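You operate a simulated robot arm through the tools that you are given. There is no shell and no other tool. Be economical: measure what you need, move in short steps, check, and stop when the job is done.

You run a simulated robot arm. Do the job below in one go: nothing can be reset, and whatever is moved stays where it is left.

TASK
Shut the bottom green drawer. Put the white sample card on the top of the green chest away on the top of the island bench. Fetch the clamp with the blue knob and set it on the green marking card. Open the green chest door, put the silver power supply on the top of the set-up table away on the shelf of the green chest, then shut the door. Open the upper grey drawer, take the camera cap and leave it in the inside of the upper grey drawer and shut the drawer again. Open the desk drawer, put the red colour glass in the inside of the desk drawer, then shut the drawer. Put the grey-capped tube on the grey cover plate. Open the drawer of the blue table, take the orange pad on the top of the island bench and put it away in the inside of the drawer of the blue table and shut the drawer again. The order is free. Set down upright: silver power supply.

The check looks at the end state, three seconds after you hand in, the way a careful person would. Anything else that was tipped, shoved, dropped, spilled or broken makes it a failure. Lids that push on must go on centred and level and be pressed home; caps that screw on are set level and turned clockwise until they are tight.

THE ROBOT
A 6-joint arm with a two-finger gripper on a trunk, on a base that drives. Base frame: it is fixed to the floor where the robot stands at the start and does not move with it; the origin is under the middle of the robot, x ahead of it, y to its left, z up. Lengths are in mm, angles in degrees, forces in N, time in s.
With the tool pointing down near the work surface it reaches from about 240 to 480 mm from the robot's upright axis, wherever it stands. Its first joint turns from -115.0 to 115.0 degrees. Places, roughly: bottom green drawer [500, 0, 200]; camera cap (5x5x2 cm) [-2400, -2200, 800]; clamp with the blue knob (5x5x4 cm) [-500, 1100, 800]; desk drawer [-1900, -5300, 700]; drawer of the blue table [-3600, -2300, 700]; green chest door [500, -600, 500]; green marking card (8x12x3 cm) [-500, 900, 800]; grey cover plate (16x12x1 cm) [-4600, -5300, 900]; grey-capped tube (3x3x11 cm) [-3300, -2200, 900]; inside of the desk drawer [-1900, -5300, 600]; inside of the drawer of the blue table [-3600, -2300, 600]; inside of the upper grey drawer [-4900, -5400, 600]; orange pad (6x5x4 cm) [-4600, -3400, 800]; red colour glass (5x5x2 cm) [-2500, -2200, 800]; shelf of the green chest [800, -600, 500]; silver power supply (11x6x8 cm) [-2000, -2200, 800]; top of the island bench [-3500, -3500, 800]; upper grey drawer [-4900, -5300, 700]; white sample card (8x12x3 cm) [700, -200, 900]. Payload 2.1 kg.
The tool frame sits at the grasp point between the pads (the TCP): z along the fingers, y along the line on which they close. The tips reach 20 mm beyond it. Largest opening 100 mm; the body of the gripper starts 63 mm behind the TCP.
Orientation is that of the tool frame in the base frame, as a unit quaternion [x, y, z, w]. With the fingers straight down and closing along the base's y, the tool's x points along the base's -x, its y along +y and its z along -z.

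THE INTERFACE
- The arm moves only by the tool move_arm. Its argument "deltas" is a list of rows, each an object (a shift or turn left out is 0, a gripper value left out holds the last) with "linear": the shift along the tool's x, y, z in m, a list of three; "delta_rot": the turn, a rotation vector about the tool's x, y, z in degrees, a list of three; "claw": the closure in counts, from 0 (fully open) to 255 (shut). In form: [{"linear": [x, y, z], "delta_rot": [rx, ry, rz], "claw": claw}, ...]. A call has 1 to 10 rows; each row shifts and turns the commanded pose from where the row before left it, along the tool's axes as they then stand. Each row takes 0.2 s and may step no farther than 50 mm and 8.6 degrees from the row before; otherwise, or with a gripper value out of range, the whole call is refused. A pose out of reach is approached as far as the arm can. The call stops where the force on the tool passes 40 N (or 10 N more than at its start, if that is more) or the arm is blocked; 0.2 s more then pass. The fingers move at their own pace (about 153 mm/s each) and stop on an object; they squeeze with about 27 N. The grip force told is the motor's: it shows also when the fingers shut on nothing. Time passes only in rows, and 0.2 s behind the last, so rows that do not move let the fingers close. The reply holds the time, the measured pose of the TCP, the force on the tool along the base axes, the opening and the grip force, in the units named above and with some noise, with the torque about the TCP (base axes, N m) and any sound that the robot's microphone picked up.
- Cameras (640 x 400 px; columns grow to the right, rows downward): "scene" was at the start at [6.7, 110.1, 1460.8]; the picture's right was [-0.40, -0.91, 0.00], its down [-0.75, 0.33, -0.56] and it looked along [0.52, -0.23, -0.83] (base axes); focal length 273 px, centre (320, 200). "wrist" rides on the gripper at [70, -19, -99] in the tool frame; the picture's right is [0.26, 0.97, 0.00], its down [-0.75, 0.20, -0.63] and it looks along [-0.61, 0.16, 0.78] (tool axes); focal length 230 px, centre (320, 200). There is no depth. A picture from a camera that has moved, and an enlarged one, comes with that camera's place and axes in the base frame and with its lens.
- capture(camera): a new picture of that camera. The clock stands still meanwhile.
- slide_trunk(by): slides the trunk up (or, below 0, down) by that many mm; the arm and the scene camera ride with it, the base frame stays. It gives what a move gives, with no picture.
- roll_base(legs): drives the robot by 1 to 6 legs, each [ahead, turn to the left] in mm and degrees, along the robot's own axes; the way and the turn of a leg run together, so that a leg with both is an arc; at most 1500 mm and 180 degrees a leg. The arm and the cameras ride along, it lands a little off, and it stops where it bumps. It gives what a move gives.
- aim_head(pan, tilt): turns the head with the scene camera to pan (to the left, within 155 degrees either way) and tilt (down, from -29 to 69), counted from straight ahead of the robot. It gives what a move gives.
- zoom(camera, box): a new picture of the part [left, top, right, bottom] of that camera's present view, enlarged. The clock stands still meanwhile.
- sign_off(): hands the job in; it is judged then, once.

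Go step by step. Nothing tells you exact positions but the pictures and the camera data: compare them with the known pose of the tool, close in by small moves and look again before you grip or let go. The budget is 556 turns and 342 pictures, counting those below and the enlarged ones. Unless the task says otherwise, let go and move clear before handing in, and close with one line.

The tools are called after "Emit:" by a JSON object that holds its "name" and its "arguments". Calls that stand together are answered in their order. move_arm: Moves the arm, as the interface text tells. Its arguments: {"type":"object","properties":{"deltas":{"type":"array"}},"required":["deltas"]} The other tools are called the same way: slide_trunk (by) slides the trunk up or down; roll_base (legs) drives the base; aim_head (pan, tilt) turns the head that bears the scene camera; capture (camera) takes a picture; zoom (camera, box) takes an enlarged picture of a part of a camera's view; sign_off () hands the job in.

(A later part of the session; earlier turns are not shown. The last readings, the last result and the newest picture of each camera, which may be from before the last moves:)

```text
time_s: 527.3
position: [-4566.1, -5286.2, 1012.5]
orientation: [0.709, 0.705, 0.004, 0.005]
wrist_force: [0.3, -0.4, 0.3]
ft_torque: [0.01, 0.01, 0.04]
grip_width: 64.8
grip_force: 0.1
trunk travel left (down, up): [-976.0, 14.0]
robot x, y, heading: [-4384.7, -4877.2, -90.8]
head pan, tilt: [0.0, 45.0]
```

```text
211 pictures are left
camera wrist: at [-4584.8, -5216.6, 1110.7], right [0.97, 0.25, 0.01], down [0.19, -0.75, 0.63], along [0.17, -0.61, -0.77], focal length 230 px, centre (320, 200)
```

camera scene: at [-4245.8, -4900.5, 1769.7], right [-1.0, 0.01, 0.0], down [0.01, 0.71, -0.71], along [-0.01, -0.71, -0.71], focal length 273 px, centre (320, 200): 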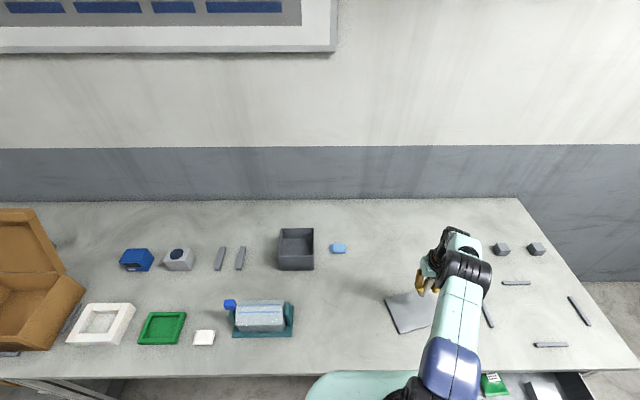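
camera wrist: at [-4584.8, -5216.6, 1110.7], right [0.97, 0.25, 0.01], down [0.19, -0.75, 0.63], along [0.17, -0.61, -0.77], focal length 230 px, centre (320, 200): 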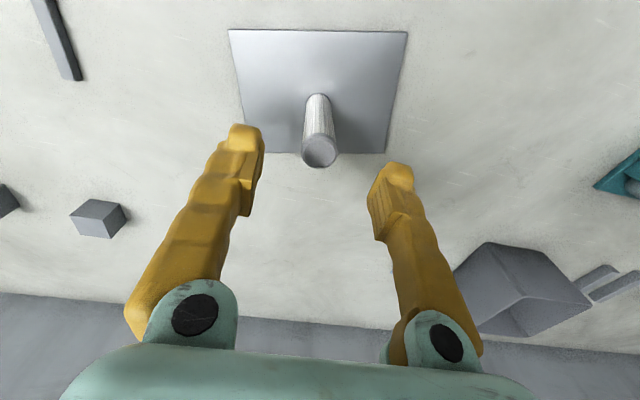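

Tube stands on the plate. Next the camera cap on the set-up table; drive round by the far end.

Emit:
{"name": "roll_base", "arguments": {"legs": [[-430, 0], [0, -89.3], [980, 0], [0, -90]]}}

Emit:
{"name": "roll_base", "arguments": {"legs": [[1450, 0], [1450, 0]]}}

```text
time_s: 542.3
position: [-5217.7, -4051.8, 1012.2]
orientation: [0.713, -0.701, -0.004, 0.005]
wrist_force: [0.7, 0.4, -0.2]
ft_torque: [0.05, -0.02, 0.0]
grip_width: 64.5
grip_force: 0.1
trunk travel left (down, up): [-976.0, 14.0]
robot x, y, heading: [-5387.0, -4468.2, 91.0]
head pan, tilt: [0.0, 45.0]
```

```text
time_s: 556.2
position: [-5215.2, -1172.5, 1012.3]
orientation: [-0.706, 0.708, 0.005, -0.004]
wrist_force: [0.3, -0.7, 0.0]
ft_torque: [0.02, -0.01, 0.02]
grip_width: 64.8
grip_force: 0.0
trunk travel left (down, up): [-976.0, 14.0]
robot x, y, heading: [-5393.0, -1581.1, 89.9]
head pan, tilt: [0.0, 45.0]
```

Emit:
{"name": "roll_base", "arguments": {"legs": [[0, -90], [1465, 0], [1465, 0], [0, -90]]}}

Emit:
{"name": "capture", "arguments": {"camera": "scene"}}

```text
time_s: 578.2
position: [-2626.0, -1967.4, 1012.3]
orientation: [0.717, 0.697, 0.005, 0.005]
wrist_force: [0.1, 0.2, -0.2]
ft_torque: [-0.04, 0.0, 0.0]
grip_width: 64.7
grip_force: 0.1
trunk travel left (down, up): [-976.0, 14.0]
robot x, y, heading: [-2438.5, -1557.1, -91.7]
head pan, tilt: [0.0, 45.0]
```

```text
210 pictures are left
camera scene: at [-2297.6, -1588.6, 1770.8], right [-1.0, 0.03, 0.0], down [0.02, 0.71, -0.71], along [-0.02, -0.71, -0.71], focal length 273 px, centre (320, 200)
```

scene: 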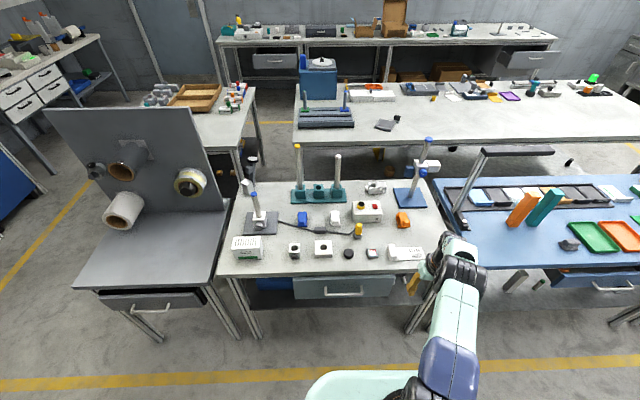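

Emit:
{"name": "zoom", "arguments": {"camera": "scene", "box": [220, 160, 444, 300]}}

```text
2.86 times, centred on (332, 230) of scene
camera zoom: at [-2297.6, -1588.6, 1770.8], right [-1.0, 0.03, 0.0], down [0.02, 0.71, -0.71], along [-0.02, -0.71, -0.71], focal length 780 px, centre (286, 114)
```

zoom: 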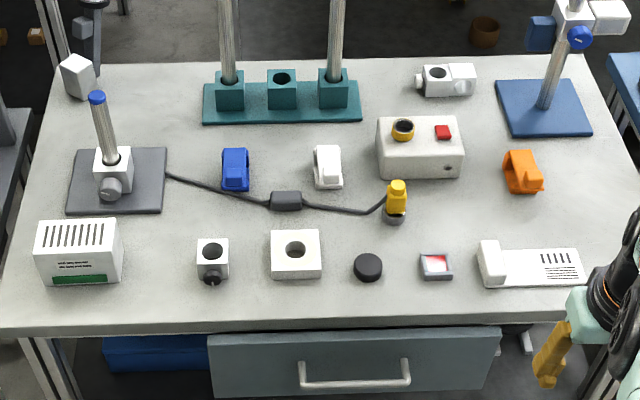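

Camera cap (black disc) ≈[-2435, -2234], red glass ≈[-2533, -2233], power supply ≈[-2022, -2244]. Align the arm and drive up for the cap.

Emit:
{"name": "roll_base", "arguments": {"legs": [[0, 1.7]]}}

Emit:
{"name": "move_arm", "arguments": {"deltas": [{"linear": [0, 0.045, 0], "claw": 0}, {"linear": [0, 0.045, 0]}, {"linear": [0, 0.045, 0]}, {"linear": [0, 0.045, 0]}, {}]}}

Emit:
{"name": "roll_base", "arguments": {"legs": [[250, 0]]}}

Emit:
{"name": "capture", "arguments": {"camera": "wrist"}}

Emit:
{"name": "capture", "arguments": {"camera": "scene"}}

```text
time_s: 579.0
position: [-2613.9, -1973.2, 1012.6]
orientation: [0.707, 0.707, 0.005, 0.005]
wrist_force: [0.4, -0.2, 0.4]
ft_torque: [0.0, 0.0, -0.01]
grip_width: 64.6
grip_force: 0.0
trunk travel left (down, up): [-976.0, 14.0]
robot x, y, heading: [-2440.4, -1563.8, -90.1]
head pan, tilt: [0.0, 45.0]
```

```text
time_s: 580.2
position: [-2433.7, -1970.4, 1013.4]
orientation: [0.707, 0.708, 0.005, 0.004]
wrist_force: [-0.4, 0.3, 0.0]
ft_torque: [-0.02, -0.02, 0.01]
grip_width: 100.0
grip_force: 0.0
trunk travel left (down, up): [-976.0, 14.0]
robot x, y, heading: [-2436.4, -1564.2, -90.1]
head pan, tilt: [0.0, 45.0]
```

```text
time_s: 582.0
position: [-2433.6, -2222.2, 1014.4]
orientation: [0.707, 0.707, 0.004, 0.005]
wrist_force: [-0.3, 0.3, 0.2]
ft_torque: [-0.02, 0.0, -0.03]
grip_width: 99.9
grip_force: 0.0
trunk travel left (down, up): [-976.0, 14.0]
robot x, y, heading: [-2437.1, -1817.3, -89.9]
head pan, tilt: [0.0, 45.0]
```

```text
208 pictures are left
camera wrist: at [-2454.0, -2151.8, 1112.9], right [0.97, 0.26, 0.01], down [0.19, -0.75, 0.63], along [0.17, -0.61, -0.77], focal length 230 px, centre (320, 200)
```

wrist: 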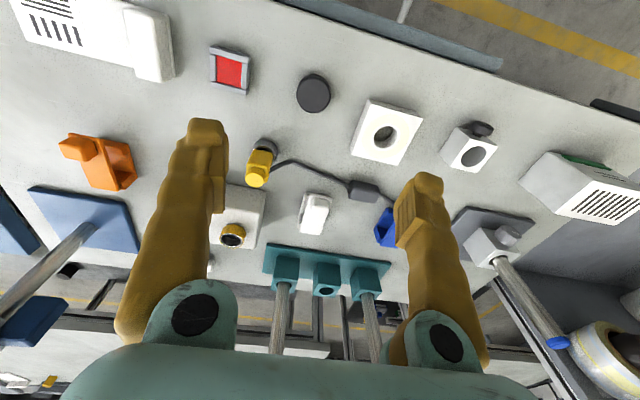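

```text
207 pictures are left
camera scene: at [-2297.0, -1833.7, 1770.8], right [-1.0, 0.0, 0.0], down [0.0, 0.71, -0.71], along [0.0, -0.71, -0.71], focal length 273 px, centre (320, 200)
```

scene: 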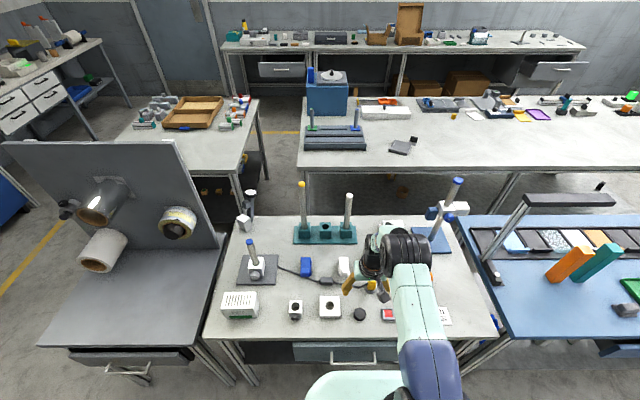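

Cap centre ≈[-2437, -2229]. Narrow the opening to avoid the neighbouring block, correct and lower.

Emit:
{"name": "move_arm", "arguments": {"deltas": [{"linear": [-0.007, -0.003, 0], "claw": 66}, {}]}}

Emit:
{"name": "slide_trunk", "arguments": {"by": -130}}

Emit:
{"name": "capture", "arguments": {"camera": "wrist"}}

```text
time_s: 582.6
position: [-2436.2, -2229.3, 1013.4]
orientation: [0.707, 0.707, 0.004, 0.004]
wrist_force: [0.1, 0.4, -0.4]
ft_torque: [0.0, 0.02, -0.02]
grip_width: 74.1
grip_force: 0.0
trunk travel left (down, up): [-976.0, 14.0]
robot x, y, heading: [-2437.1, -1815.5, -89.7]
head pan, tilt: [0.0, 45.0]
```

```text
time_s: 584.2
position: [-2437.4, -2230.4, 883.3]
orientation: [0.707, 0.707, 0.005, 0.005]
wrist_force: [-0.9, 0.2, 0.4]
ft_torque: [-0.01, 0.01, -0.01]
grip_width: 74.1
grip_force: 0.1
trunk travel left (down, up): [-846.0, 144.0]
robot x, y, heading: [-2435.8, -1811.4, -89.8]
head pan, tilt: [0.0, 45.0]
```

```text
206 pictures are left
camera wrist: at [-2456.8, -2159.9, 982.1], right [0.97, 0.26, 0.01], down [0.19, -0.75, 0.63], along [0.17, -0.61, -0.77], focal length 230 px, centre (320, 200)
```

wrist: 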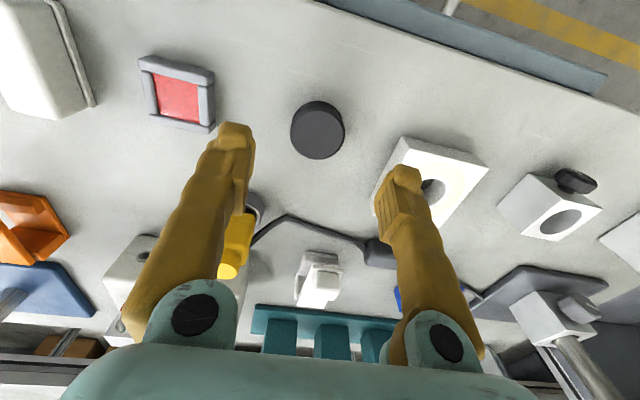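

Emit:
{"name": "move_arm", "arguments": {"deltas": [{"linear": [0.003, -0.002, 0]}, {}]}}

Emit:
{"name": "slide_trunk", "arguments": {"by": -64}}

Emit:
{"name": "capture", "arguments": {"camera": "wrist"}}

```text
time_s: 584.8
position: [-2439.8, -2226.9, 883.1]
orientation: [0.707, 0.707, 0.003, 0.005]
wrist_force: [0.5, 0.7, 0.3]
ft_torque: [0.03, 0.0, -0.01]
grip_width: 74.2
grip_force: 0.0
trunk travel left (down, up): [-846.0, 144.0]
robot x, y, heading: [-2438.3, -1814.7, -89.9]
head pan, tilt: [0.0, 45.0]
```

```text
time_s: 585.8
position: [-2438.3, -2225.5, 821.0]
orientation: [0.706, 0.708, 0.005, 0.003]
wrist_force: [0.7, 1.3, 8.7]
ft_torque: [0.01, 0.35, 0.05]
grip_width: 74.3
grip_force: 0.0
trunk travel left (down, up): [-782.0, 208.0]
robot x, y, heading: [-2435.5, -1814.3, -89.9]
head pan, tilt: [0.0, 45.0]
```

```text
205 pictures are left
camera wrist: at [-2458.6, -2156.0, 918.3], right [0.97, 0.26, 0.01], down [0.19, -0.75, 0.63], along [0.17, -0.61, -0.77], focal length 230 px, centre (320, 200)
```

wrist: 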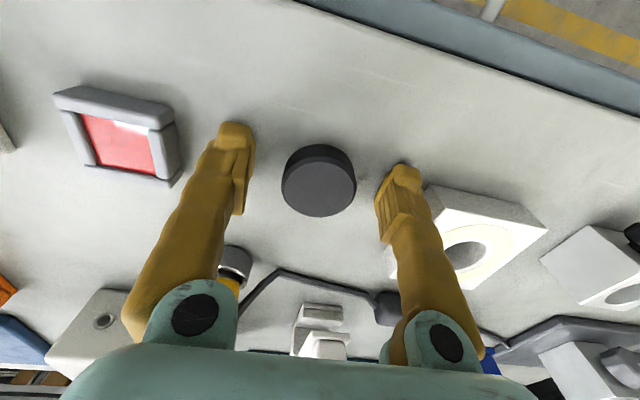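

Fingertips just touch the table; raise 2 mm, close and lift.

Emit:
{"name": "move_arm", "arguments": {"deltas": [{"linear": [0, 0, -0.003]}, {"claw": 255}, {}, {}, {}]}}

Emit:
{"name": "slide_trunk", "arguments": {"by": 200}}

Emit:
{"name": "capture", "arguments": {"camera": "wrist"}}

```text
time_s: 587.0
position: [-2438.6, -2226.1, 822.2]
orientation: [0.707, 0.707, 0.004, 0.005]
wrist_force: [1.0, -1.5, -0.1]
ft_torque: [-0.04, -0.02, -0.03]
grip_width: 39.4
grip_force: 26.7
trunk travel left (down, up): [-782.0, 208.0]
robot x, y, heading: [-2440.9, -1815.2, -90.0]
head pan, tilt: [0.0, 45.0]
```

```text
time_s: 589.2
position: [-2439.0, -2226.2, 1021.5]
orientation: [0.707, 0.707, 0.003, 0.005]
wrist_force: [-0.2, 0.8, 0.3]
ft_torque: [-0.02, 0.02, 0.01]
grip_width: 39.7
grip_force: 26.6
trunk travel left (down, up): [-982.0, 8.0]
robot x, y, heading: [-2442.9, -1816.2, -89.9]
head pan, tilt: [0.0, 45.0]
```

```text
204 pictures are left
camera wrist: at [-2458.3, -2156.3, 1120.5], right [0.97, 0.26, 0.01], down [0.19, -0.75, 0.63], along [0.17, -0.61, -0.77], focal length 230 px, centre (320, 200)
```

wrist: 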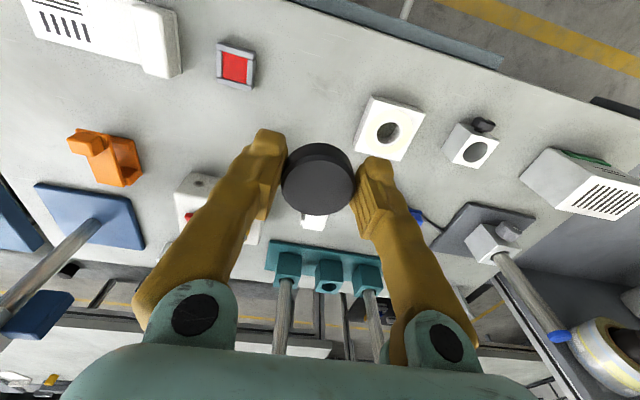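

Cap held. Drive back around to the open grey drawer.

Emit:
{"name": "roll_base", "arguments": {"legs": [[-250, 0], [0, -90], [1470, 0], [1470, 0], [0, 88.5]]}}

Emit:
{"name": "roll_base", "arguments": {"legs": [[1440, 0], [1440, 0]]}}

```text
time_s: 611.9
position: [-5329.8, -2072.1, 1022.0]
orientation: [0.725, 0.689, 0.004, 0.005]
wrist_force: [-0.2, -0.4, -0.1]
ft_torque: [-0.01, 0.0, 0.0]
grip_width: 39.5
grip_force: 27.1
trunk travel left (down, up): [-982.0, 8.0]
robot x, y, heading: [-5312.1, -1663.4, -93.0]
head pan, tilt: [0.0, 45.0]
```

```text
time_s: 625.7
position: [-5406.0, -4924.1, 1021.6]
orientation: [0.719, 0.695, 0.004, 0.005]
wrist_force: [-0.3, 0.2, -0.1]
ft_torque: [0.0, -0.02, -0.01]
grip_width: 39.8
grip_force: 26.9
trunk travel left (down, up): [-982.0, 8.0]
robot x, y, heading: [-5393.7, -4513.6, -91.7]
head pan, tilt: [0.0, 45.0]
```

Emit:
{"name": "roll_base", "arguments": {"legs": [[0, 91.7], [490, 0], [0, -90]]}}

Emit:
{"name": "capture", "arguments": {"camera": "scene"}}

Emit:
{"name": "capture", "arguments": {"camera": "wrist"}}

```text
time_s: 636.4
position: [-4921.3, -4924.3, 1021.7]
orientation: [0.717, 0.697, 0.005, 0.005]
wrist_force: [-0.6, 0.5, 0.3]
ft_torque: [0.04, -0.03, 0.0]
grip_width: 39.5
grip_force: 27.9
trunk travel left (down, up): [-982.0, 8.0]
robot x, y, heading: [-4907.5, -4510.7, -91.7]
head pan, tilt: [0.0, 45.0]
```

```text
203 pictures are left
camera scene: at [-4769.7, -4538.7, 1776.7], right [-1.0, 0.03, 0.0], down [0.02, 0.71, -0.71], along [-0.02, -0.71, -0.71], focal length 273 px, centre (320, 200)
```

scene: 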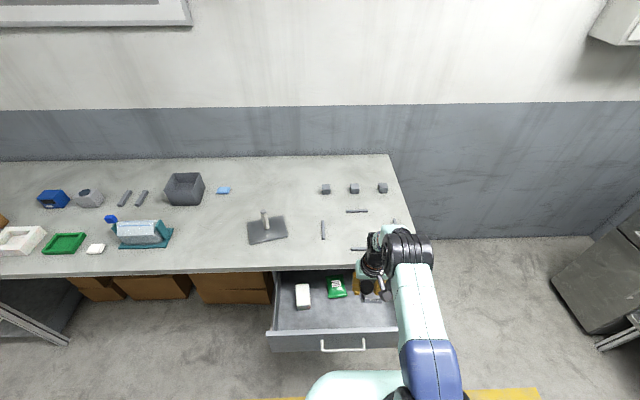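

```text
202 pictures are left
camera wrist: at [-4940.6, -4853.1, 1120.6], right [0.97, 0.23, 0.01], down [0.17, -0.76, 0.63], along [0.15, -0.61, -0.77], focal length 230 px, centre (320, 200)
```

wrist: 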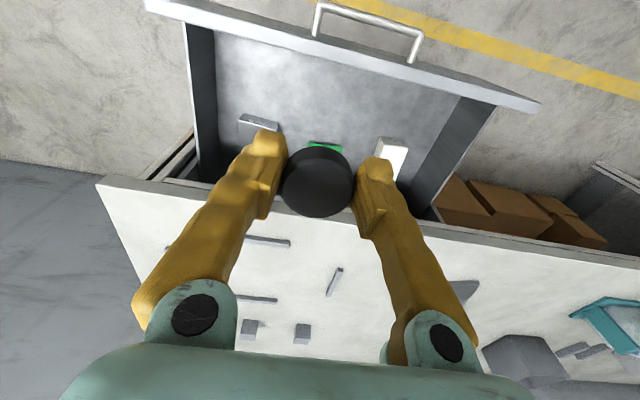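

Items lie toward the back of the drawer; the front-middle is free. Move 60 mm ahead and lower over the drawer at y≈-4985.

Emit:
{"name": "roll_base", "arguments": {"legs": [[60, 0]]}}

Emit:
{"name": "slide_trunk", "arguments": {"by": -240}}

Emit:
{"name": "capture", "arguments": {"camera": "wrist"}}

Emit:
{"name": "capture", "arguments": {"camera": "scene"}}

```text
time_s: 637.3
position: [-4924.9, -4982.9, 1023.5]
orientation: [0.717, 0.697, 0.002, 0.005]
wrist_force: [-0.1, -0.6, 0.2]
ft_torque: [0.09, 0.0, 0.0]
grip_width: 39.5
grip_force: 27.0
trunk travel left (down, up): [-982.0, 8.0]
robot x, y, heading: [-4912.9, -4573.3, -91.6]
head pan, tilt: [0.0, 45.0]
```

```text
time_s: 639.8
position: [-4924.2, -4974.0, 786.5]
orientation: [0.717, 0.697, -0.001, 0.009]
wrist_force: [0.4, 0.1, 0.1]
ft_torque: [0.0, -0.02, -0.01]
grip_width: 39.6
grip_force: 27.2
trunk travel left (down, up): [-742.0, 248.0]
robot x, y, heading: [-4915.9, -4572.2, -91.6]
head pan, tilt: [0.0, 45.0]
```

```text
201 pictures are left
camera wrist: at [-4942.2, -4902.3, 884.2], right [0.97, 0.23, 0.01], down [0.17, -0.75, 0.64], along [0.15, -0.62, -0.77], focal length 230 px, centre (320, 200)
```

wrist: 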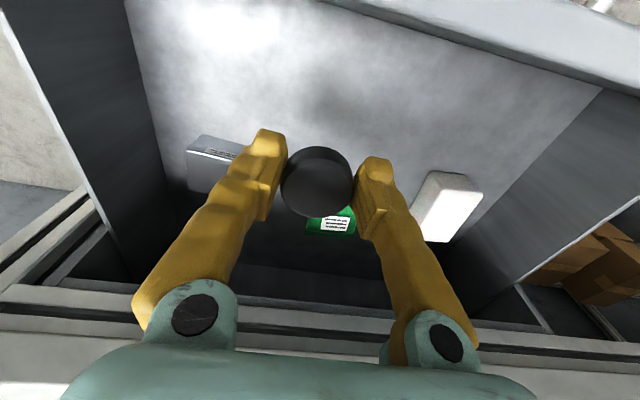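

```text
200 pictures are left
camera scene: at [-4771.6, -4598.8, 1536.8], right [-1.0, 0.03, 0.0], down [0.02, 0.71, -0.71], along [-0.02, -0.71, -0.71], focal length 273 px, centre (320, 200)
```

scene: 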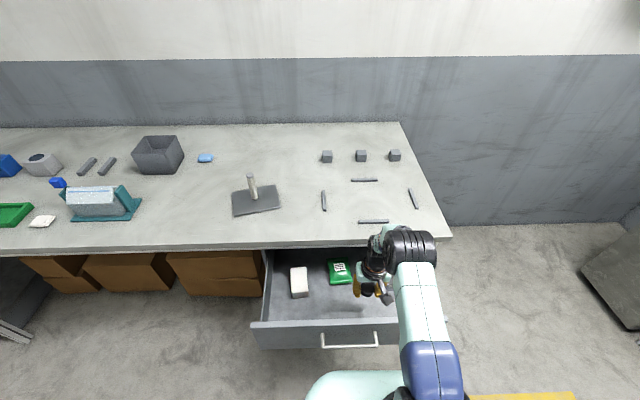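

Emit:
{"name": "slide_trunk", "arguments": {"by": -80}}

Emit:
{"name": "capture", "arguments": {"camera": "wrist"}}

Emit:
{"name": "zoom", "arguments": {"camera": "scene", "box": [250, 200, 450, 325]}}

```text
time_s: 641.0
position: [-4925.1, -4974.5, 705.7]
orientation: [0.717, 0.697, -0.001, 0.009]
wrist_force: [0.1, 0.1, -0.5]
ft_torque: [0.04, -0.01, -0.01]
grip_width: 39.5
grip_force: 27.1
trunk travel left (down, up): [-662.0, 328.0]
robot x, y, heading: [-4911.1, -4573.5, -91.7]
head pan, tilt: [0.0, 45.0]
```

```text
199 pictures are left
camera wrist: at [-4942.3, -4902.4, 804.1], right [0.97, 0.23, 0.01], down [0.17, -0.75, 0.64], along [0.15, -0.62, -0.77], focal length 230 px, centre (320, 200)
```

wrist: 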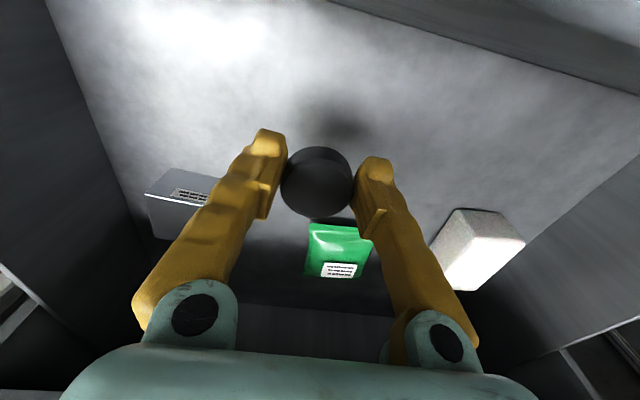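

```text
3.20 times, centred on (350, 262) of scene
camera zoom: at [-4771.7, -4598.9, 1456.8], right [-1.0, 0.03, 0.0], down [0.02, 0.71, -0.71], along [-0.02, -0.71, -0.71], focal length 873 px, centre (224, 0)
```

zoom: 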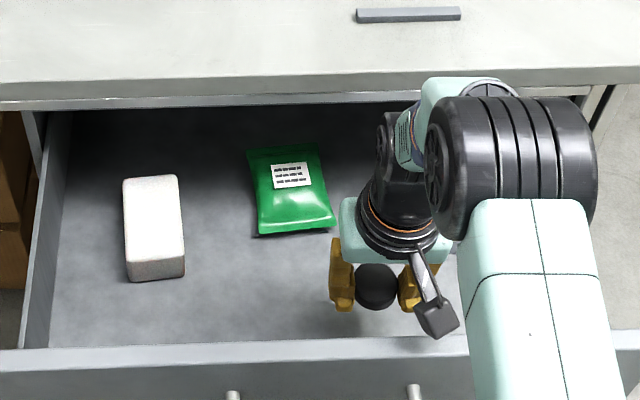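

Emit:
{"name": "slide_trunk", "arguments": {"by": -30}}

Emit:
{"name": "capture", "arguments": {"camera": "wrist"}}

```text
time_s: 641.6
position: [-4924.3, -4973.4, 684.9]
orientation: [0.717, 0.697, 0.001, 0.008]
wrist_force: [0.6, 1.3, 13.3]
ft_torque: [0.99, 0.21, -0.03]
grip_width: 39.5
grip_force: 27.2
trunk travel left (down, up): [-639.0, 351.0]
robot x, y, heading: [-4915.3, -4573.0, -91.9]
head pan, tilt: [0.0, 45.0]
stopped: the force on the tool passed its limit at 75 N (the readings are from after the stop); the commanded pose is now the measured one
```

```text
197 pictures are left
camera wrist: at [-4942.2, -4901.8, 783.5], right [0.97, 0.23, 0.01], down [0.17, -0.75, 0.64], along [0.15, -0.62, -0.77], focal length 230 px, centre (320, 200)
```

wrist: 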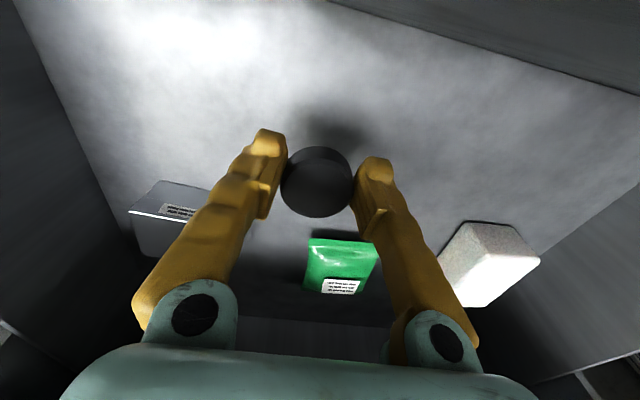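

The camera housing touched the drawer's front panel. I raise, turn the gripper 90° so the camera is to the side, and descend again.

Emit:
{"name": "slide_trunk", "arguments": {"by": 110}}

Emit:
{"name": "move_arm", "arguments": {"deltas": [{"delta_rot": [0, 0, 8.5]}, {"delta_rot": [0, 0, 8.5]}, {"delta_rot": [0, 0, 8.5]}, {"delta_rot": [0, 0, 8.5]}, {"delta_rot": [0, 0, 8.5]}, {"delta_rot": [0, 0, 8.5]}, {"delta_rot": [0, 0, 8.5]}, {"delta_rot": [0, 0, 8.5]}, {"delta_rot": [0, 0, 8.5]}, {"delta_rot": [0, 0, 8.5]}]}}

Emit:
{"name": "capture", "arguments": {"camera": "wrist"}}

Emit:
{"name": "capture", "arguments": {"camera": "scene"}}

```text
time_s: 643.0
position: [-4924.6, -4974.9, 795.2]
orientation: [0.717, 0.697, 0.0, 0.008]
wrist_force: [0.0, -0.2, -0.8]
ft_torque: [-0.01, -0.02, -0.04]
grip_width: 39.5
grip_force: 26.6
trunk travel left (down, up): [-749.0, 241.0]
robot x, y, heading: [-4912.0, -4568.6, -92.0]
head pan, tilt: [0.0, 45.0]
```

```text
time_s: 645.2
position: [-4924.1, -4973.0, 794.6]
orientation: [1.0, 0.028, 0.006, 0.005]
wrist_force: [0.6, 0.0, -0.8]
ft_torque: [-0.02, 0.0, 0.0]
grip_width: 39.5
grip_force: 26.9
trunk travel left (down, up): [-749.0, 241.0]
robot x, y, heading: [-4910.2, -4573.5, -91.8]
head pan, tilt: [0.0, 45.0]
```

```text
196 pictures are left
camera wrist: at [-4857.2, -4949.8, 894.2], right [0.31, -0.95, 0.01], down [-0.75, -0.23, 0.62], along [-0.59, -0.2, -0.78], focal length 230 px, centre (320, 200)
```

wrist: 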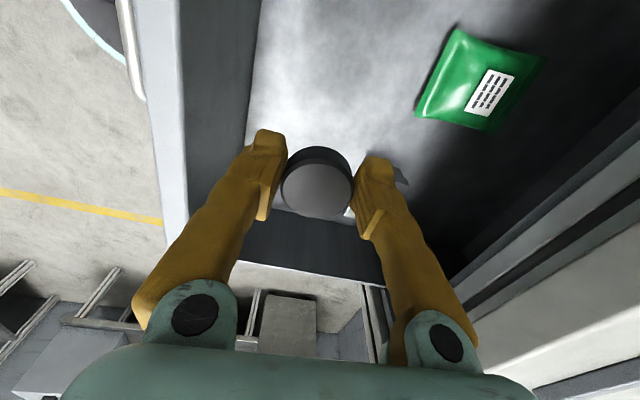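

```text
195 pictures are left
camera scene: at [-4771.6, -4599.1, 1543.1], right [-1.0, 0.03, 0.0], down [0.02, 0.71, -0.71], along [-0.02, -0.71, -0.71], focal length 273 px, centre (320, 200)
```

scene: 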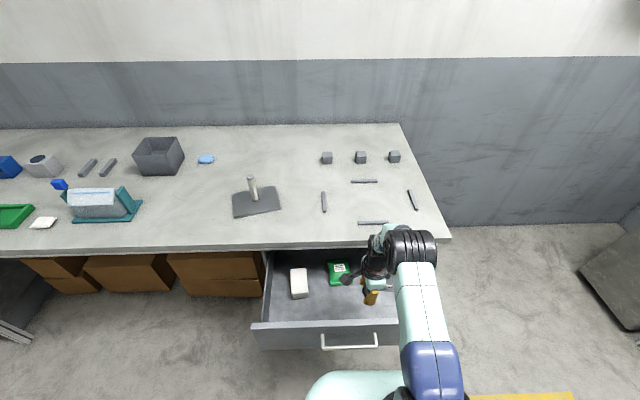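

Now the gripper fits inside the drawer. Lower again.

Emit:
{"name": "slide_trunk", "arguments": {"by": -105}}

Emit:
{"name": "slide_trunk", "arguments": {"by": -20}}

Emit:
{"name": "capture", "arguments": {"camera": "wrist"}}

```text
time_s: 646.6
position: [-4924.0, -4974.5, 690.1]
orientation: [1.0, 0.029, 0.005, 0.006]
wrist_force: [-0.6, -0.3, -0.1]
ft_torque: [-0.01, 0.01, -0.01]
grip_width: 39.4
grip_force: 27.5
trunk travel left (down, up): [-644.0, 346.0]
robot x, y, heading: [-4913.7, -4572.8, -91.6]
head pan, tilt: [0.0, 45.0]
```

```text
time_s: 647.2
position: [-4923.9, -4972.8, 671.1]
orientation: [1.0, 0.029, 0.005, 0.006]
wrist_force: [-0.3, -0.4, -0.5]
ft_torque: [-0.01, -0.03, -0.02]
grip_width: 39.3
grip_force: 26.9
trunk travel left (down, up): [-624.0, 366.0]
robot x, y, heading: [-4915.5, -4575.7, -91.7]
head pan, tilt: [0.0, 45.0]
```

```text
194 pictures are left
camera wrist: at [-4857.3, -4949.5, 769.2], right [0.31, -0.95, 0.01], down [-0.74, -0.24, 0.62], along [-0.59, -0.21, -0.78], focal length 230 px, centre (320, 200)
```

wrist: 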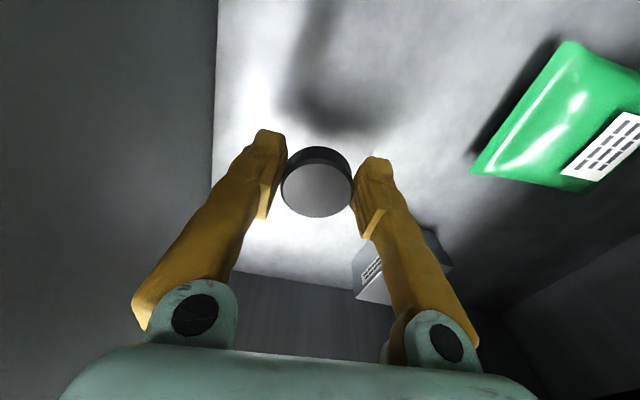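

Emit:
{"name": "slide_trunk", "arguments": {"by": -20}}

Emit:
{"name": "slide_trunk", "arguments": {"by": -15}}

Emit:
{"name": "capture", "arguments": {"camera": "wrist"}}

```text
time_s: 647.9
position: [-4925.6, -4974.1, 648.9]
orientation: [1.0, 0.03, 0.005, 0.005]
wrist_force: [0.0, 0.4, 0.3]
ft_torque: [0.02, 0.0, -0.01]
grip_width: 39.6
grip_force: 27.2
trunk travel left (down, up): [-604.0, 386.0]
robot x, y, heading: [-4912.4, -4569.8, -91.7]
head pan, tilt: [0.0, 45.0]
```

```text
time_s: 648.5
position: [-4923.7, -4973.3, 633.9]
orientation: [1.0, 0.03, 0.005, 0.006]
wrist_force: [-0.6, -0.6, -1.0]
ft_torque: [-0.01, 0.01, 0.03]
grip_width: 39.5
grip_force: 26.5
trunk travel left (down, up): [-589.0, 401.0]
robot x, y, heading: [-4913.8, -4573.2, -91.6]
head pan, tilt: [0.0, 45.0]
```

```text
193 pictures are left
camera wrist: at [-4857.3, -4949.6, 734.2], right [0.31, -0.95, 0.01], down [-0.74, -0.24, 0.62], along [-0.59, -0.21, -0.78], focal length 230 px, centre (320, 200)
```

wrist: 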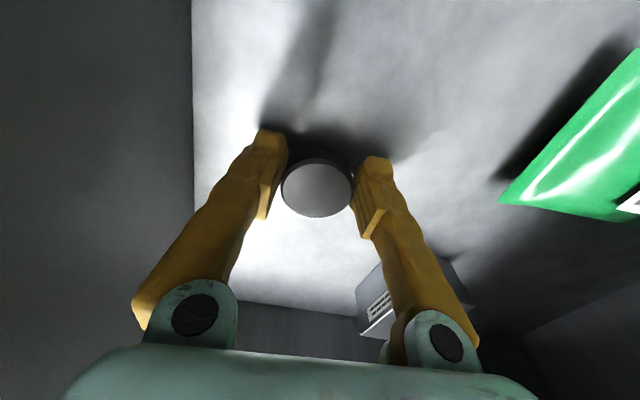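

Close to the floor now. A few more small steps.

Emit:
{"name": "slide_trunk", "arguments": {"by": -12}}

Emit:
{"name": "slide_trunk", "arguments": {"by": -8}}

```text
time_s: 649.1
position: [-4924.0, -4973.2, 624.8]
orientation: [0.999, 0.03, 0.006, 0.008]
wrist_force: [0.1, 0.6, 21.5]
ft_torque: [0.01, 0.28, 0.03]
grip_width: 39.3
grip_force: 27.0
trunk travel left (down, up): [-577.0, 413.0]
robot x, y, heading: [-4914.0, -4568.3, -91.6]
head pan, tilt: [0.0, 45.0]
```

```text
time_s: 649.5
position: [-4923.8, -4975.2, 623.5]
orientation: [0.999, 0.03, 0.005, 0.011]
wrist_force: [0.6, 0.5, 20.3]
ft_torque: [0.24, 0.25, -0.05]
grip_width: 39.4
grip_force: 26.6
trunk travel left (down, up): [-575.0, 415.0]
robot x, y, heading: [-4912.8, -4570.5, -91.7]
head pan, tilt: [0.0, 45.0]
stopped: the force on the tool passed its limit at 49 N (the readings are from after the stop); the commanded pose is now the measured one
```

Cap is on the drawer floor. Release and rise.

Emit:
{"name": "slide_trunk", "arguments": {"by": 3}}

Emit:
{"name": "move_arm", "arguments": {"deltas": [{"claw": 110}, {}, {}]}}

Emit:
{"name": "slide_trunk", "arguments": {"by": 300}}

Emit:
{"name": "capture", "arguments": {"camera": "wrist"}}

```text
time_s: 650.0
position: [-4924.9, -4974.5, 625.2]
orientation: [1.0, 0.029, 0.006, 0.007]
wrist_force: [0.2, 0.4, -0.4]
ft_torque: [-0.02, 0.01, 0.03]
grip_width: 39.3
grip_force: 27.3
trunk travel left (down, up): [-578.0, 412.0]
robot x, y, heading: [-4910.0, -4571.8, -91.7]
head pan, tilt: [0.0, 45.0]
```

```text
time_s: 650.8
position: [-4924.9, -4975.7, 624.5]
orientation: [1.0, 0.029, 0.006, 0.007]
wrist_force: [-0.2, -0.6, 0.2]
ft_torque: [-0.02, 0.02, -0.01]
grip_width: 56.8
grip_force: 0.0
trunk travel left (down, up): [-578.0, 412.0]
robot x, y, heading: [-4911.2, -4571.4, -91.8]
head pan, tilt: [0.0, 45.0]
```

```text
time_s: 653.8
position: [-4923.8, -4975.2, 925.5]
orientation: [1.0, 0.03, 0.006, 0.007]
wrist_force: [-0.2, -0.2, -0.8]
ft_torque: [-0.01, 0.0, 0.01]
grip_width: 56.9
grip_force: 0.0
trunk travel left (down, up): [-878.0, 112.0]
robot x, y, heading: [-4910.8, -4572.5, -91.9]
head pan, tilt: [0.0, 45.0]
```

```text
192 pictures are left
camera wrist: at [-4857.3, -4950.8, 1024.9], right [0.31, -0.95, 0.02], down [-0.74, -0.23, 0.63], along [-0.59, -0.21, -0.78], focal length 230 px, centre (320, 200)
```

wrist: 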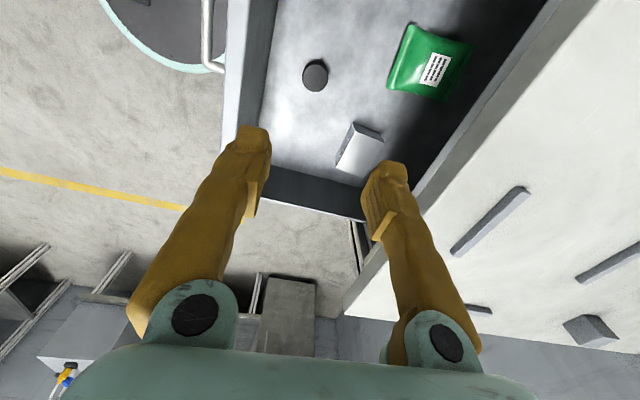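

Cap is in the drawer. Back off, close and tilt the fingers forward, and push the drawer shut.

Emit:
{"name": "roll_base", "arguments": {"legs": [[-260, 0], [0, 1.8]]}}

Emit:
{"name": "move_arm", "arguments": {"deltas": [{"delta_rot": [-8.4, 0, 0], "claw": 255}, {"delta_rot": [-8.4, 0, 0]}, {"delta_rot": [-8.4, 0, 0]}, {"delta_rot": [-8.4, 0, 0]}, {"delta_rot": [-8.4, 0, 0]}, {"delta_rot": [-8.4, 0, 0]}, {"delta_rot": [-8.4, 0, 0]}, {}]}}

Emit:
{"name": "slide_trunk", "arguments": {"by": -160}}

Emit:
{"name": "capture", "arguments": {"camera": "scene"}}

```text
time_s: 656.0
position: [-4907.3, -4719.7, 924.5]
orientation: [0.999, 0.043, 0.006, 0.007]
wrist_force: [0.3, 0.6, -0.5]
ft_torque: [0.02, 0.02, 0.03]
grip_width: 57.1
grip_force: 0.1
trunk travel left (down, up): [-878.0, 112.0]
robot x, y, heading: [-4903.9, -4311.9, -90.5]
head pan, tilt: [0.0, 45.0]
```

```text
time_s: 657.8
position: [-4904.6, -4718.5, 926.4]
orientation: [0.866, 0.034, 0.027, 0.497]
wrist_force: [0.4, 0.1, -0.2]
ft_torque: [0.01, 0.0, 0.02]
grip_width: 0.0
grip_force: 26.5
out of reach, approached as far as the arm can: row 2
trunk travel left (down, up): [-878.0, 112.0]
robot x, y, heading: [-4901.6, -4318.1, -90.2]
head pan, tilt: [0.0, 45.0]
```

```text
time_s: 659.6
position: [-4905.0, -4718.3, 765.5]
orientation: [0.867, 0.035, 0.026, 0.497]
wrist_force: [0.4, -0.5, -0.2]
ft_torque: [0.03, -0.01, 0.01]
grip_width: 0.0
grip_force: 26.9
trunk travel left (down, up): [-718.0, 272.0]
robot x, y, heading: [-4902.5, -4317.5, -90.5]
head pan, tilt: [0.0, 45.0]
```

```text
191 pictures are left
camera scene: at [-4762.9, -4338.5, 1512.5], right [-1.0, 0.0, 0.0], down [0.0, 0.71, -0.71], along [0.0, -0.71, -0.71], focal length 273 px, centre (320, 200)
```

scene: 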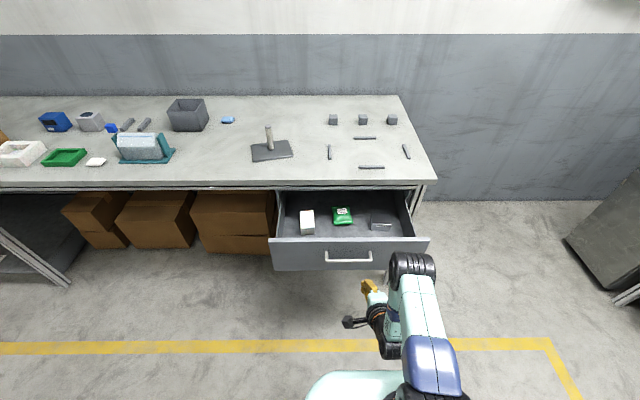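

Emit:
{"name": "slide_trunk", "arguments": {"by": -14}}

Emit:
{"name": "roll_base", "arguments": {"legs": [[330, 0]]}}

Emit:
{"name": "capture", "arguments": {"camera": "scene"}}

```text
time_s: 660.3
position: [-4905.6, -4719.4, 752.6]
orientation: [0.867, 0.035, 0.026, 0.497]
wrist_force: [-0.1, -0.1, 0.0]
ft_torque: [0.0, -0.01, -0.02]
grip_width: 0.2
grip_force: 27.1
trunk travel left (down, up): [-704.0, 286.0]
robot x, y, heading: [-4904.9, -4313.8, -89.9]
head pan, tilt: [0.0, 45.0]
```

```text
time_s: 662.4
position: [-4910.1, -5039.6, 751.8]
orientation: [0.867, 0.031, 0.024, 0.497]
wrist_force: [-0.5, -0.1, 0.7]
ft_torque: [0.02, 0.02, 0.02]
grip_width: 0.0
grip_force: 27.0
trunk travel left (down, up): [-704.0, 286.0]
robot x, y, heading: [-4906.7, -4638.7, -90.4]
head pan, tilt: [0.0, 45.0]
```

```text
190 pictures are left
camera scene: at [-4765.0, -4661.2, 1498.5], right [-1.0, 0.01, 0.0], down [0.01, 0.71, -0.71], along [-0.01, -0.71, -0.71], focal length 273 px, centre (320, 200)
```

scene: 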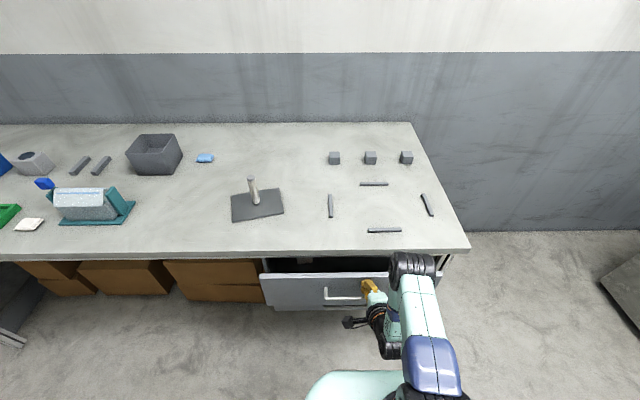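

Emit:
{"name": "roll_base", "arguments": {"legs": [[35, 0]]}}

Emit:
{"name": "roll_base", "arguments": {"legs": [[15, 0]]}}

Emit:
{"name": "capture", "arguments": {"camera": "scene"}}

```text
time_s: 663.3
position: [-4910.2, -5073.4, 753.9]
orientation: [0.866, 0.031, 0.024, 0.499]
wrist_force: [0.7, 0.7, -0.1]
ft_torque: [-0.01, 0.04, -0.02]
grip_width: 0.0
grip_force: 27.0
trunk travel left (down, up): [-704.0, 286.0]
robot x, y, heading: [-4903.9, -4678.4, -90.6]
head pan, tilt: [0.0, 45.0]
```

```text
time_s: 664.0
position: [-4911.1, -5089.0, 752.0]
orientation: [0.866, 0.031, 0.024, 0.498]
wrist_force: [-0.2, 0.4, 0.2]
ft_torque: [0.0, 0.02, -0.01]
grip_width: 0.0
grip_force: 27.2
trunk travel left (down, up): [-704.0, 286.0]
robot x, y, heading: [-4907.6, -4686.9, -90.6]
head pan, tilt: [0.0, 45.0]
```

```text
189 pictures are left
camera scene: at [-4765.4, -4709.4, 1498.5], right [-1.0, 0.01, 0.0], down [0.01, 0.71, -0.71], along [-0.01, -0.71, -0.71], focal length 273 px, centre (320, 200)
```

scene: 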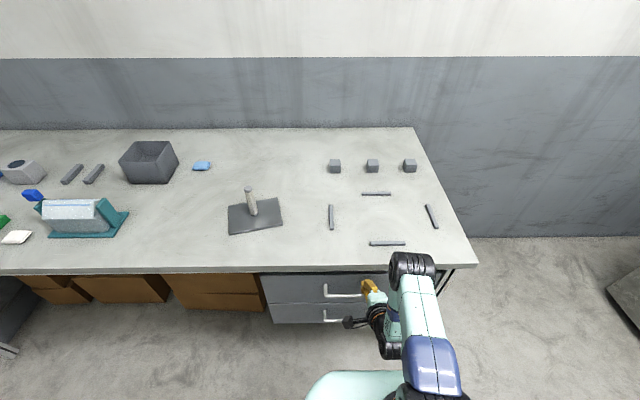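

Emit:
{"name": "move_arm", "arguments": {"deltas": [{"linear": [0, 0.0025, 0.0043]}, {"linear": [0, 0.0025, 0.0043]}, {"linear": [0, 0.0025, 0.0043]}, {"linear": [0, 0.0025, 0.0043]}, {"linear": [0, 0.0025, 0.0043]}, {}]}}

Emit:
{"name": "zoom", "arguments": {"camera": "scene", "box": [240, 240, 440, 365]}}

```text
time_s: 665.2
position: [-4909.2, -5103.4, 749.8]
orientation: [0.87, 0.031, 0.025, 0.491]
wrist_force: [-0.7, 24.2, 7.6]
ft_torque: [-0.16, -0.09, -0.22]
grip_width: 0.0
grip_force: 27.4
trunk travel left (down, up): [-704.0, 286.0]
robot x, y, heading: [-4907.5, -4684.8, -90.6]
head pan, tilt: [0.0, 45.0]
stopped in row 5: the force on the tool passed its limit at 43 N (the readings are from after the stop); the commanded pose is now the measured one
```

```text
3.20 times, centred on (340, 302) of scene
camera zoom: at [-4765.5, -4700.5, 1499.0], right [-1.0, 0.01, 0.0], down [0.01, 0.7, -0.71], along [-0.01, -0.71, -0.7], focal length 873 px, centre (256, -128)
```

zoom: 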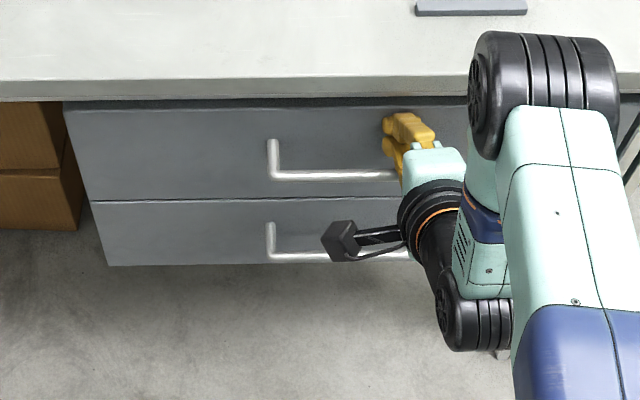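

Upper grey drawer is shut. Back off, level the tool, and drive to the red glass.

Emit:
{"name": "roll_base", "arguments": {"legs": [[-240, 0]]}}

Emit:
{"name": "slide_trunk", "arguments": {"by": 280}}

Emit:
{"name": "move_arm", "arguments": {"deltas": [{"delta_rot": [8.5, 0, 0]}, {"delta_rot": [8.5, 0, 0]}, {"delta_rot": [8.5, 0, 0]}, {"delta_rot": [8.5, 0, 0]}, {"delta_rot": [8.5, 0, 0]}, {"delta_rot": [8.5, 0, 0]}, {"delta_rot": [8.5, 0, 0]}]}}

Emit:
{"name": "roll_base", "arguments": {"legs": [[0, -89.4], [460, 0], [0, -90], [1450, 0], [1450, 0]]}}

```text
time_s: 667.0
position: [-4906.3, -4859.5, 748.2]
orientation: [0.87, 0.034, 0.027, 0.491]
wrist_force: [0.6, -0.5, -0.8]
ft_torque: [0.0, -0.05, 0.0]
grip_width: 0.2
grip_force: 26.6
trunk travel left (down, up): [-704.0, 286.0]
robot x, y, heading: [-4903.1, -4441.2, -90.0]
head pan, tilt: [0.0, 45.0]
```

```text
time_s: 669.9
position: [-4903.5, -4858.9, 1029.0]
orientation: [0.87, 0.035, 0.027, 0.49]
wrist_force: [-0.6, 0.2, 0.4]
ft_torque: [0.02, 0.01, 0.02]
grip_width: 0.0
grip_force: 26.4
trunk travel left (down, up): [-984.0, 6.0]
robot x, y, heading: [-4904.0, -4439.6, -89.9]
head pan, tilt: [0.0, 45.0]
```

```text
time_s: 671.5
position: [-4900.3, -4857.6, 1026.3]
orientation: [0.999, 0.042, 0.007, -0.008]
wrist_force: [-0.1, 0.2, -0.1]
ft_torque: [0.01, -0.02, 0.0]
grip_width: 0.0
grip_force: 26.8
out of reach, approached as far as the arm can: row 5, 6
trunk travel left (down, up): [-984.0, 6.0]
robot x, y, heading: [-4904.8, -4436.4, -90.1]
head pan, tilt: [0.0, 45.0]
```

```text
time_s: 695.6
position: [-5412.9, -1105.7, 1027.4]
orientation: [-0.049, 0.999, -0.008, -0.006]
wrist_force: [-0.6, 0.4, 0.0]
ft_torque: [0.01, -0.06, 0.0]
grip_width: 0.4
grip_force: 27.2
trunk travel left (down, up): [-984.0, 6.0]
robot x, y, heading: [-5406.8, -1525.3, 90.7]
head pan, tilt: [0.0, 45.0]
```

Emit:
{"name": "roll_base", "arguments": {"legs": [[0, -90.7], [1430, 0], [1430, 0], [0, -90]]}}

Emit:
{"name": "capture", "arguments": {"camera": "scene"}}

```text
time_s: 717.4
position: [-2517.7, -2055.5, 1026.6]
orientation: [1.0, 0.008, 0.006, -0.006]
wrist_force: [-0.6, 0.1, -0.7]
ft_torque: [0.03, 0.0, 0.03]
grip_width: 0.1
grip_force: 26.9
trunk travel left (down, up): [-984.0, 6.0]
robot x, y, heading: [-2492.2, -1636.6, -94.2]
head pan, tilt: [0.0, 45.0]
```

```text
187 pictures are left
camera scene: at [-2353.1, -1668.4, 1778.5], right [-1.0, 0.07, 0.0], down [0.05, 0.71, -0.71], along [-0.05, -0.71, -0.71], focal length 273 px, centre (320, 200)
```

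scene: 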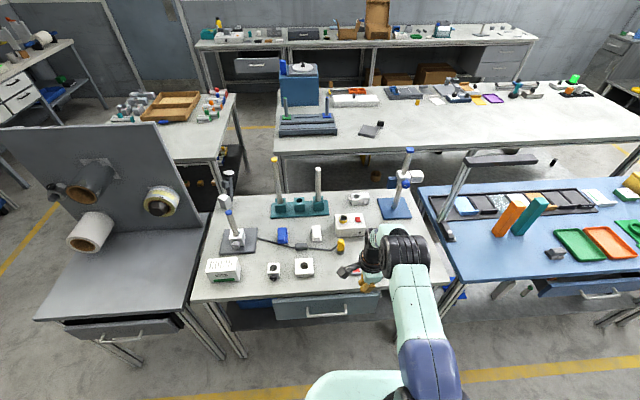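

Emit:
{"name": "roll_base", "arguments": {"legs": [[172, 0]]}}

Emit:
{"name": "move_arm", "arguments": {"deltas": [{"claw": 50}, {}]}}

Emit:
{"name": "slide_trunk", "arguments": {"by": -60}}

Emit:
{"name": "capture", "arguments": {"camera": "wrist"}}

Emit:
{"name": "capture", "arguments": {"camera": "scene"}}

```text
time_s: 718.8
position: [-2530.5, -2223.5, 1028.2]
orientation: [1.0, 0.008, 0.006, -0.005]
wrist_force: [0.4, 0.5, -0.1]
ft_torque: [-0.04, -0.03, 0.03]
grip_width: 0.0
grip_force: 27.0
trunk travel left (down, up): [-984.0, 6.0]
robot x, y, heading: [-2506.2, -1808.8, -94.2]
head pan, tilt: [0.0, 45.0]
```

```text
time_s: 719.4
position: [-2531.1, -2224.3, 1026.5]
orientation: [1.0, 0.008, 0.006, -0.006]
wrist_force: [0.2, 0.5, -0.2]
ft_torque: [-0.03, -0.04, -0.01]
grip_width: 80.3
grip_force: 0.1
trunk travel left (down, up): [-984.0, 6.0]
robot x, y, heading: [-2510.0, -1807.4, -94.1]
head pan, tilt: [0.0, 45.0]
```

```text
time_s: 720.4
position: [-2530.3, -2227.0, 967.1]
orientation: [1.0, 0.008, 0.006, -0.006]
wrist_force: [0.0, 0.1, -1.0]
ft_torque: [-0.02, 0.0, 0.01]
grip_width: 80.4
grip_force: 0.0
trunk travel left (down, up): [-924.0, 66.0]
robot x, y, heading: [-2500.5, -1808.3, -94.1]
head pan, tilt: [0.0, 45.0]
```

```text
186 pictures are left
camera wrist: at [-2462.6, -2207.3, 1066.8], right [0.27, -0.96, -0.01], down [-0.75, -0.22, 0.62], along [-0.6, -0.16, -0.79], focal length 230 px, centre (320, 200)
```

wrist: 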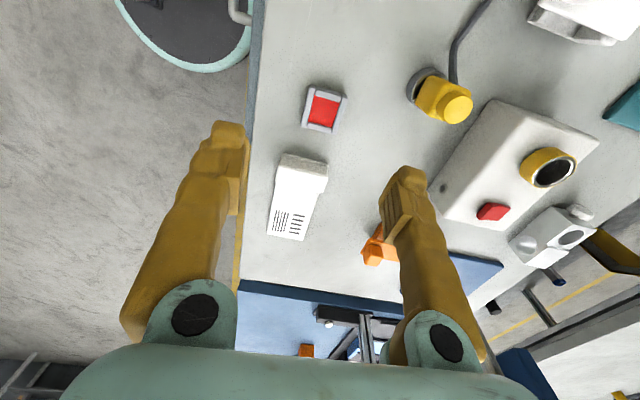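

```text
185 pictures are left
camera scene: at [-2365.5, -1839.7, 1718.5], right [-1.0, 0.07, 0.0], down [0.05, 0.71, -0.71], along [-0.05, -0.71, -0.71], focal length 273 px, centre (320, 200)
```

scene: 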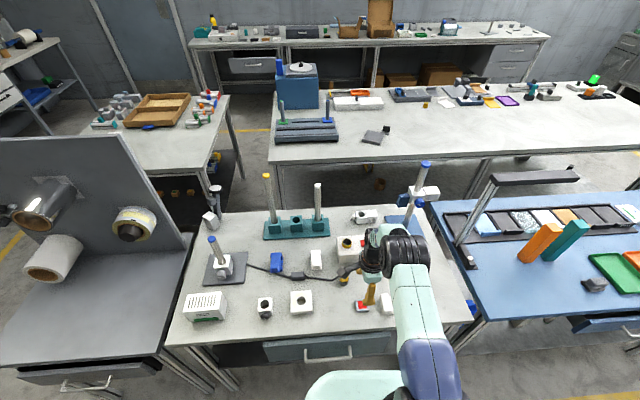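

Red glass ≈[-2533, -2227], aligned. Lower and grip.

Emit:
{"name": "move_arm", "arguments": {"deltas": [{"linear": [-0.003, 0, 0]}, {}]}}

Emit:
{"name": "slide_trunk", "arguments": {"by": -120}}

Emit:
{"name": "capture", "arguments": {"camera": "wrist"}}

```text
time_s: 721.0
position: [-2534.1, -2227.0, 966.6]
orientation: [1.0, 0.008, 0.006, -0.006]
wrist_force: [-0.7, -0.3, -0.2]
ft_torque: [0.01, -0.04, 0.02]
grip_width: 80.5
grip_force: 0.1
trunk travel left (down, up): [-924.0, 66.0]
robot x, y, heading: [-2506.0, -1807.7, -94.1]
head pan, tilt: [0.0, 45.0]
```

```text
time_s: 722.5
position: [-2533.0, -2226.3, 845.7]
orientation: [1.0, 0.008, 0.006, -0.006]
wrist_force: [0.3, -0.3, 0.1]
ft_torque: [-0.01, -0.01, 0.03]
grip_width: 80.3
grip_force: 0.0
trunk travel left (down, up): [-804.0, 186.0]
robot x, y, heading: [-2503.0, -1805.0, -94.2]
head pan, tilt: [0.0, 45.0]
```

```text
184 pictures are left
camera wrist: at [-2465.5, -2207.3, 946.7], right [0.27, -0.96, -0.01], down [-0.75, -0.22, 0.62], along [-0.6, -0.16, -0.79], focal length 230 px, centre (320, 200)
```

wrist: 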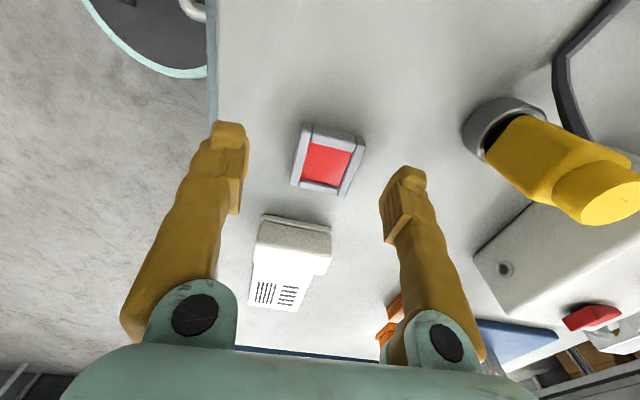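

Emit:
{"name": "slide_trunk", "arguments": {"by": -22}}

Emit:
{"name": "move_arm", "arguments": {"deltas": [{"claw": 255}, {}, {}, {}]}}

Emit:
{"name": "capture", "arguments": {"camera": "wrist"}}

```text
time_s: 723.2
position: [-2533.8, -2225.9, 824.3]
orientation: [1.0, 0.008, 0.007, -0.006]
wrist_force: [-0.7, -0.3, 0.2]
ft_torque: [0.02, 0.02, -0.01]
grip_width: 80.3
grip_force: 0.0
trunk travel left (down, up): [-782.0, 208.0]
robot x, y, heading: [-2504.4, -1804.9, -94.2]
head pan, tilt: [0.0, 45.0]
```

```text
time_s: 724.2
position: [-2533.8, -2226.1, 825.0]
orientation: [1.0, 0.008, 0.006, -0.006]
wrist_force: [1.0, -0.5, 2.3]
ft_torque: [-0.02, -0.01, -0.01]
grip_width: 40.6
grip_force: 27.4
trunk travel left (down, up): [-782.0, 208.0]
robot x, y, heading: [-2503.1, -1806.3, -94.2]
head pan, tilt: [0.0, 45.0]
```

```text
183 pictures are left
camera wrist: at [-2465.5, -2207.2, 924.8], right [0.27, -0.96, -0.01], down [-0.75, -0.22, 0.62], along [-0.6, -0.16, -0.79], focal length 230 px, centre (320, 200)
```

wrist: 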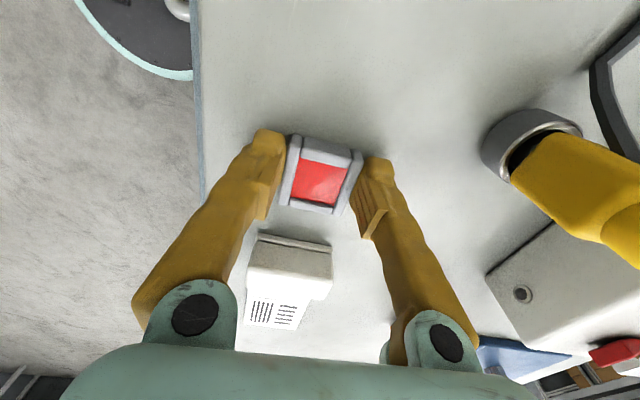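

Red glass gripped. Raise and drive via the east corridor to the desk drawer.

Emit:
{"name": "slide_trunk", "arguments": {"by": 200}}

Emit:
{"name": "roll_base", "arguments": {"legs": [[-280, 0], [0, 93], [1030, 0], [1030, 0], [0, -90]]}}

Emit:
{"name": "roll_base", "arguments": {"legs": [[1450, 0], [1450, 0]]}}

```text
time_s: 726.4
position: [-2533.2, -2227.1, 1023.4]
orientation: [1.0, 0.008, 0.006, -0.007]
wrist_force: [-0.1, -0.5, -0.4]
ft_torque: [-0.02, 0.02, 0.0]
grip_width: 40.4
grip_force: 26.7
trunk travel left (down, up): [-982.0, 8.0]
robot x, y, heading: [-2506.8, -1807.8, -94.0]
head pan, tilt: [0.0, 45.0]
```

```text
time_s: 745.5
position: [-522.4, -2170.8, 1025.5]
orientation: [1.0, -0.013, 0.006, -0.007]
wrist_force: [0.4, -0.2, 0.0]
ft_torque: [-0.01, 0.0, -0.01]
grip_width: 40.4
grip_force: 27.6
trunk travel left (down, up): [-982.0, 8.0]
robot x, y, heading: [-477.9, -1756.4, -96.7]
head pan, tilt: [0.0, 45.0]
```

```text
time_s: 759.5
position: [-701.8, -5050.6, 1025.1]
orientation: [1.0, 0.009, 0.006, -0.006]
wrist_force: [-0.2, -0.1, -0.3]
ft_torque: [-0.01, 0.03, -0.02]
grip_width: 40.5
grip_force: 27.0
trunk travel left (down, up): [-982.0, 8.0]
robot x, y, heading: [-671.4, -4632.0, -94.2]
head pan, tilt: [0.0, 45.0]
```

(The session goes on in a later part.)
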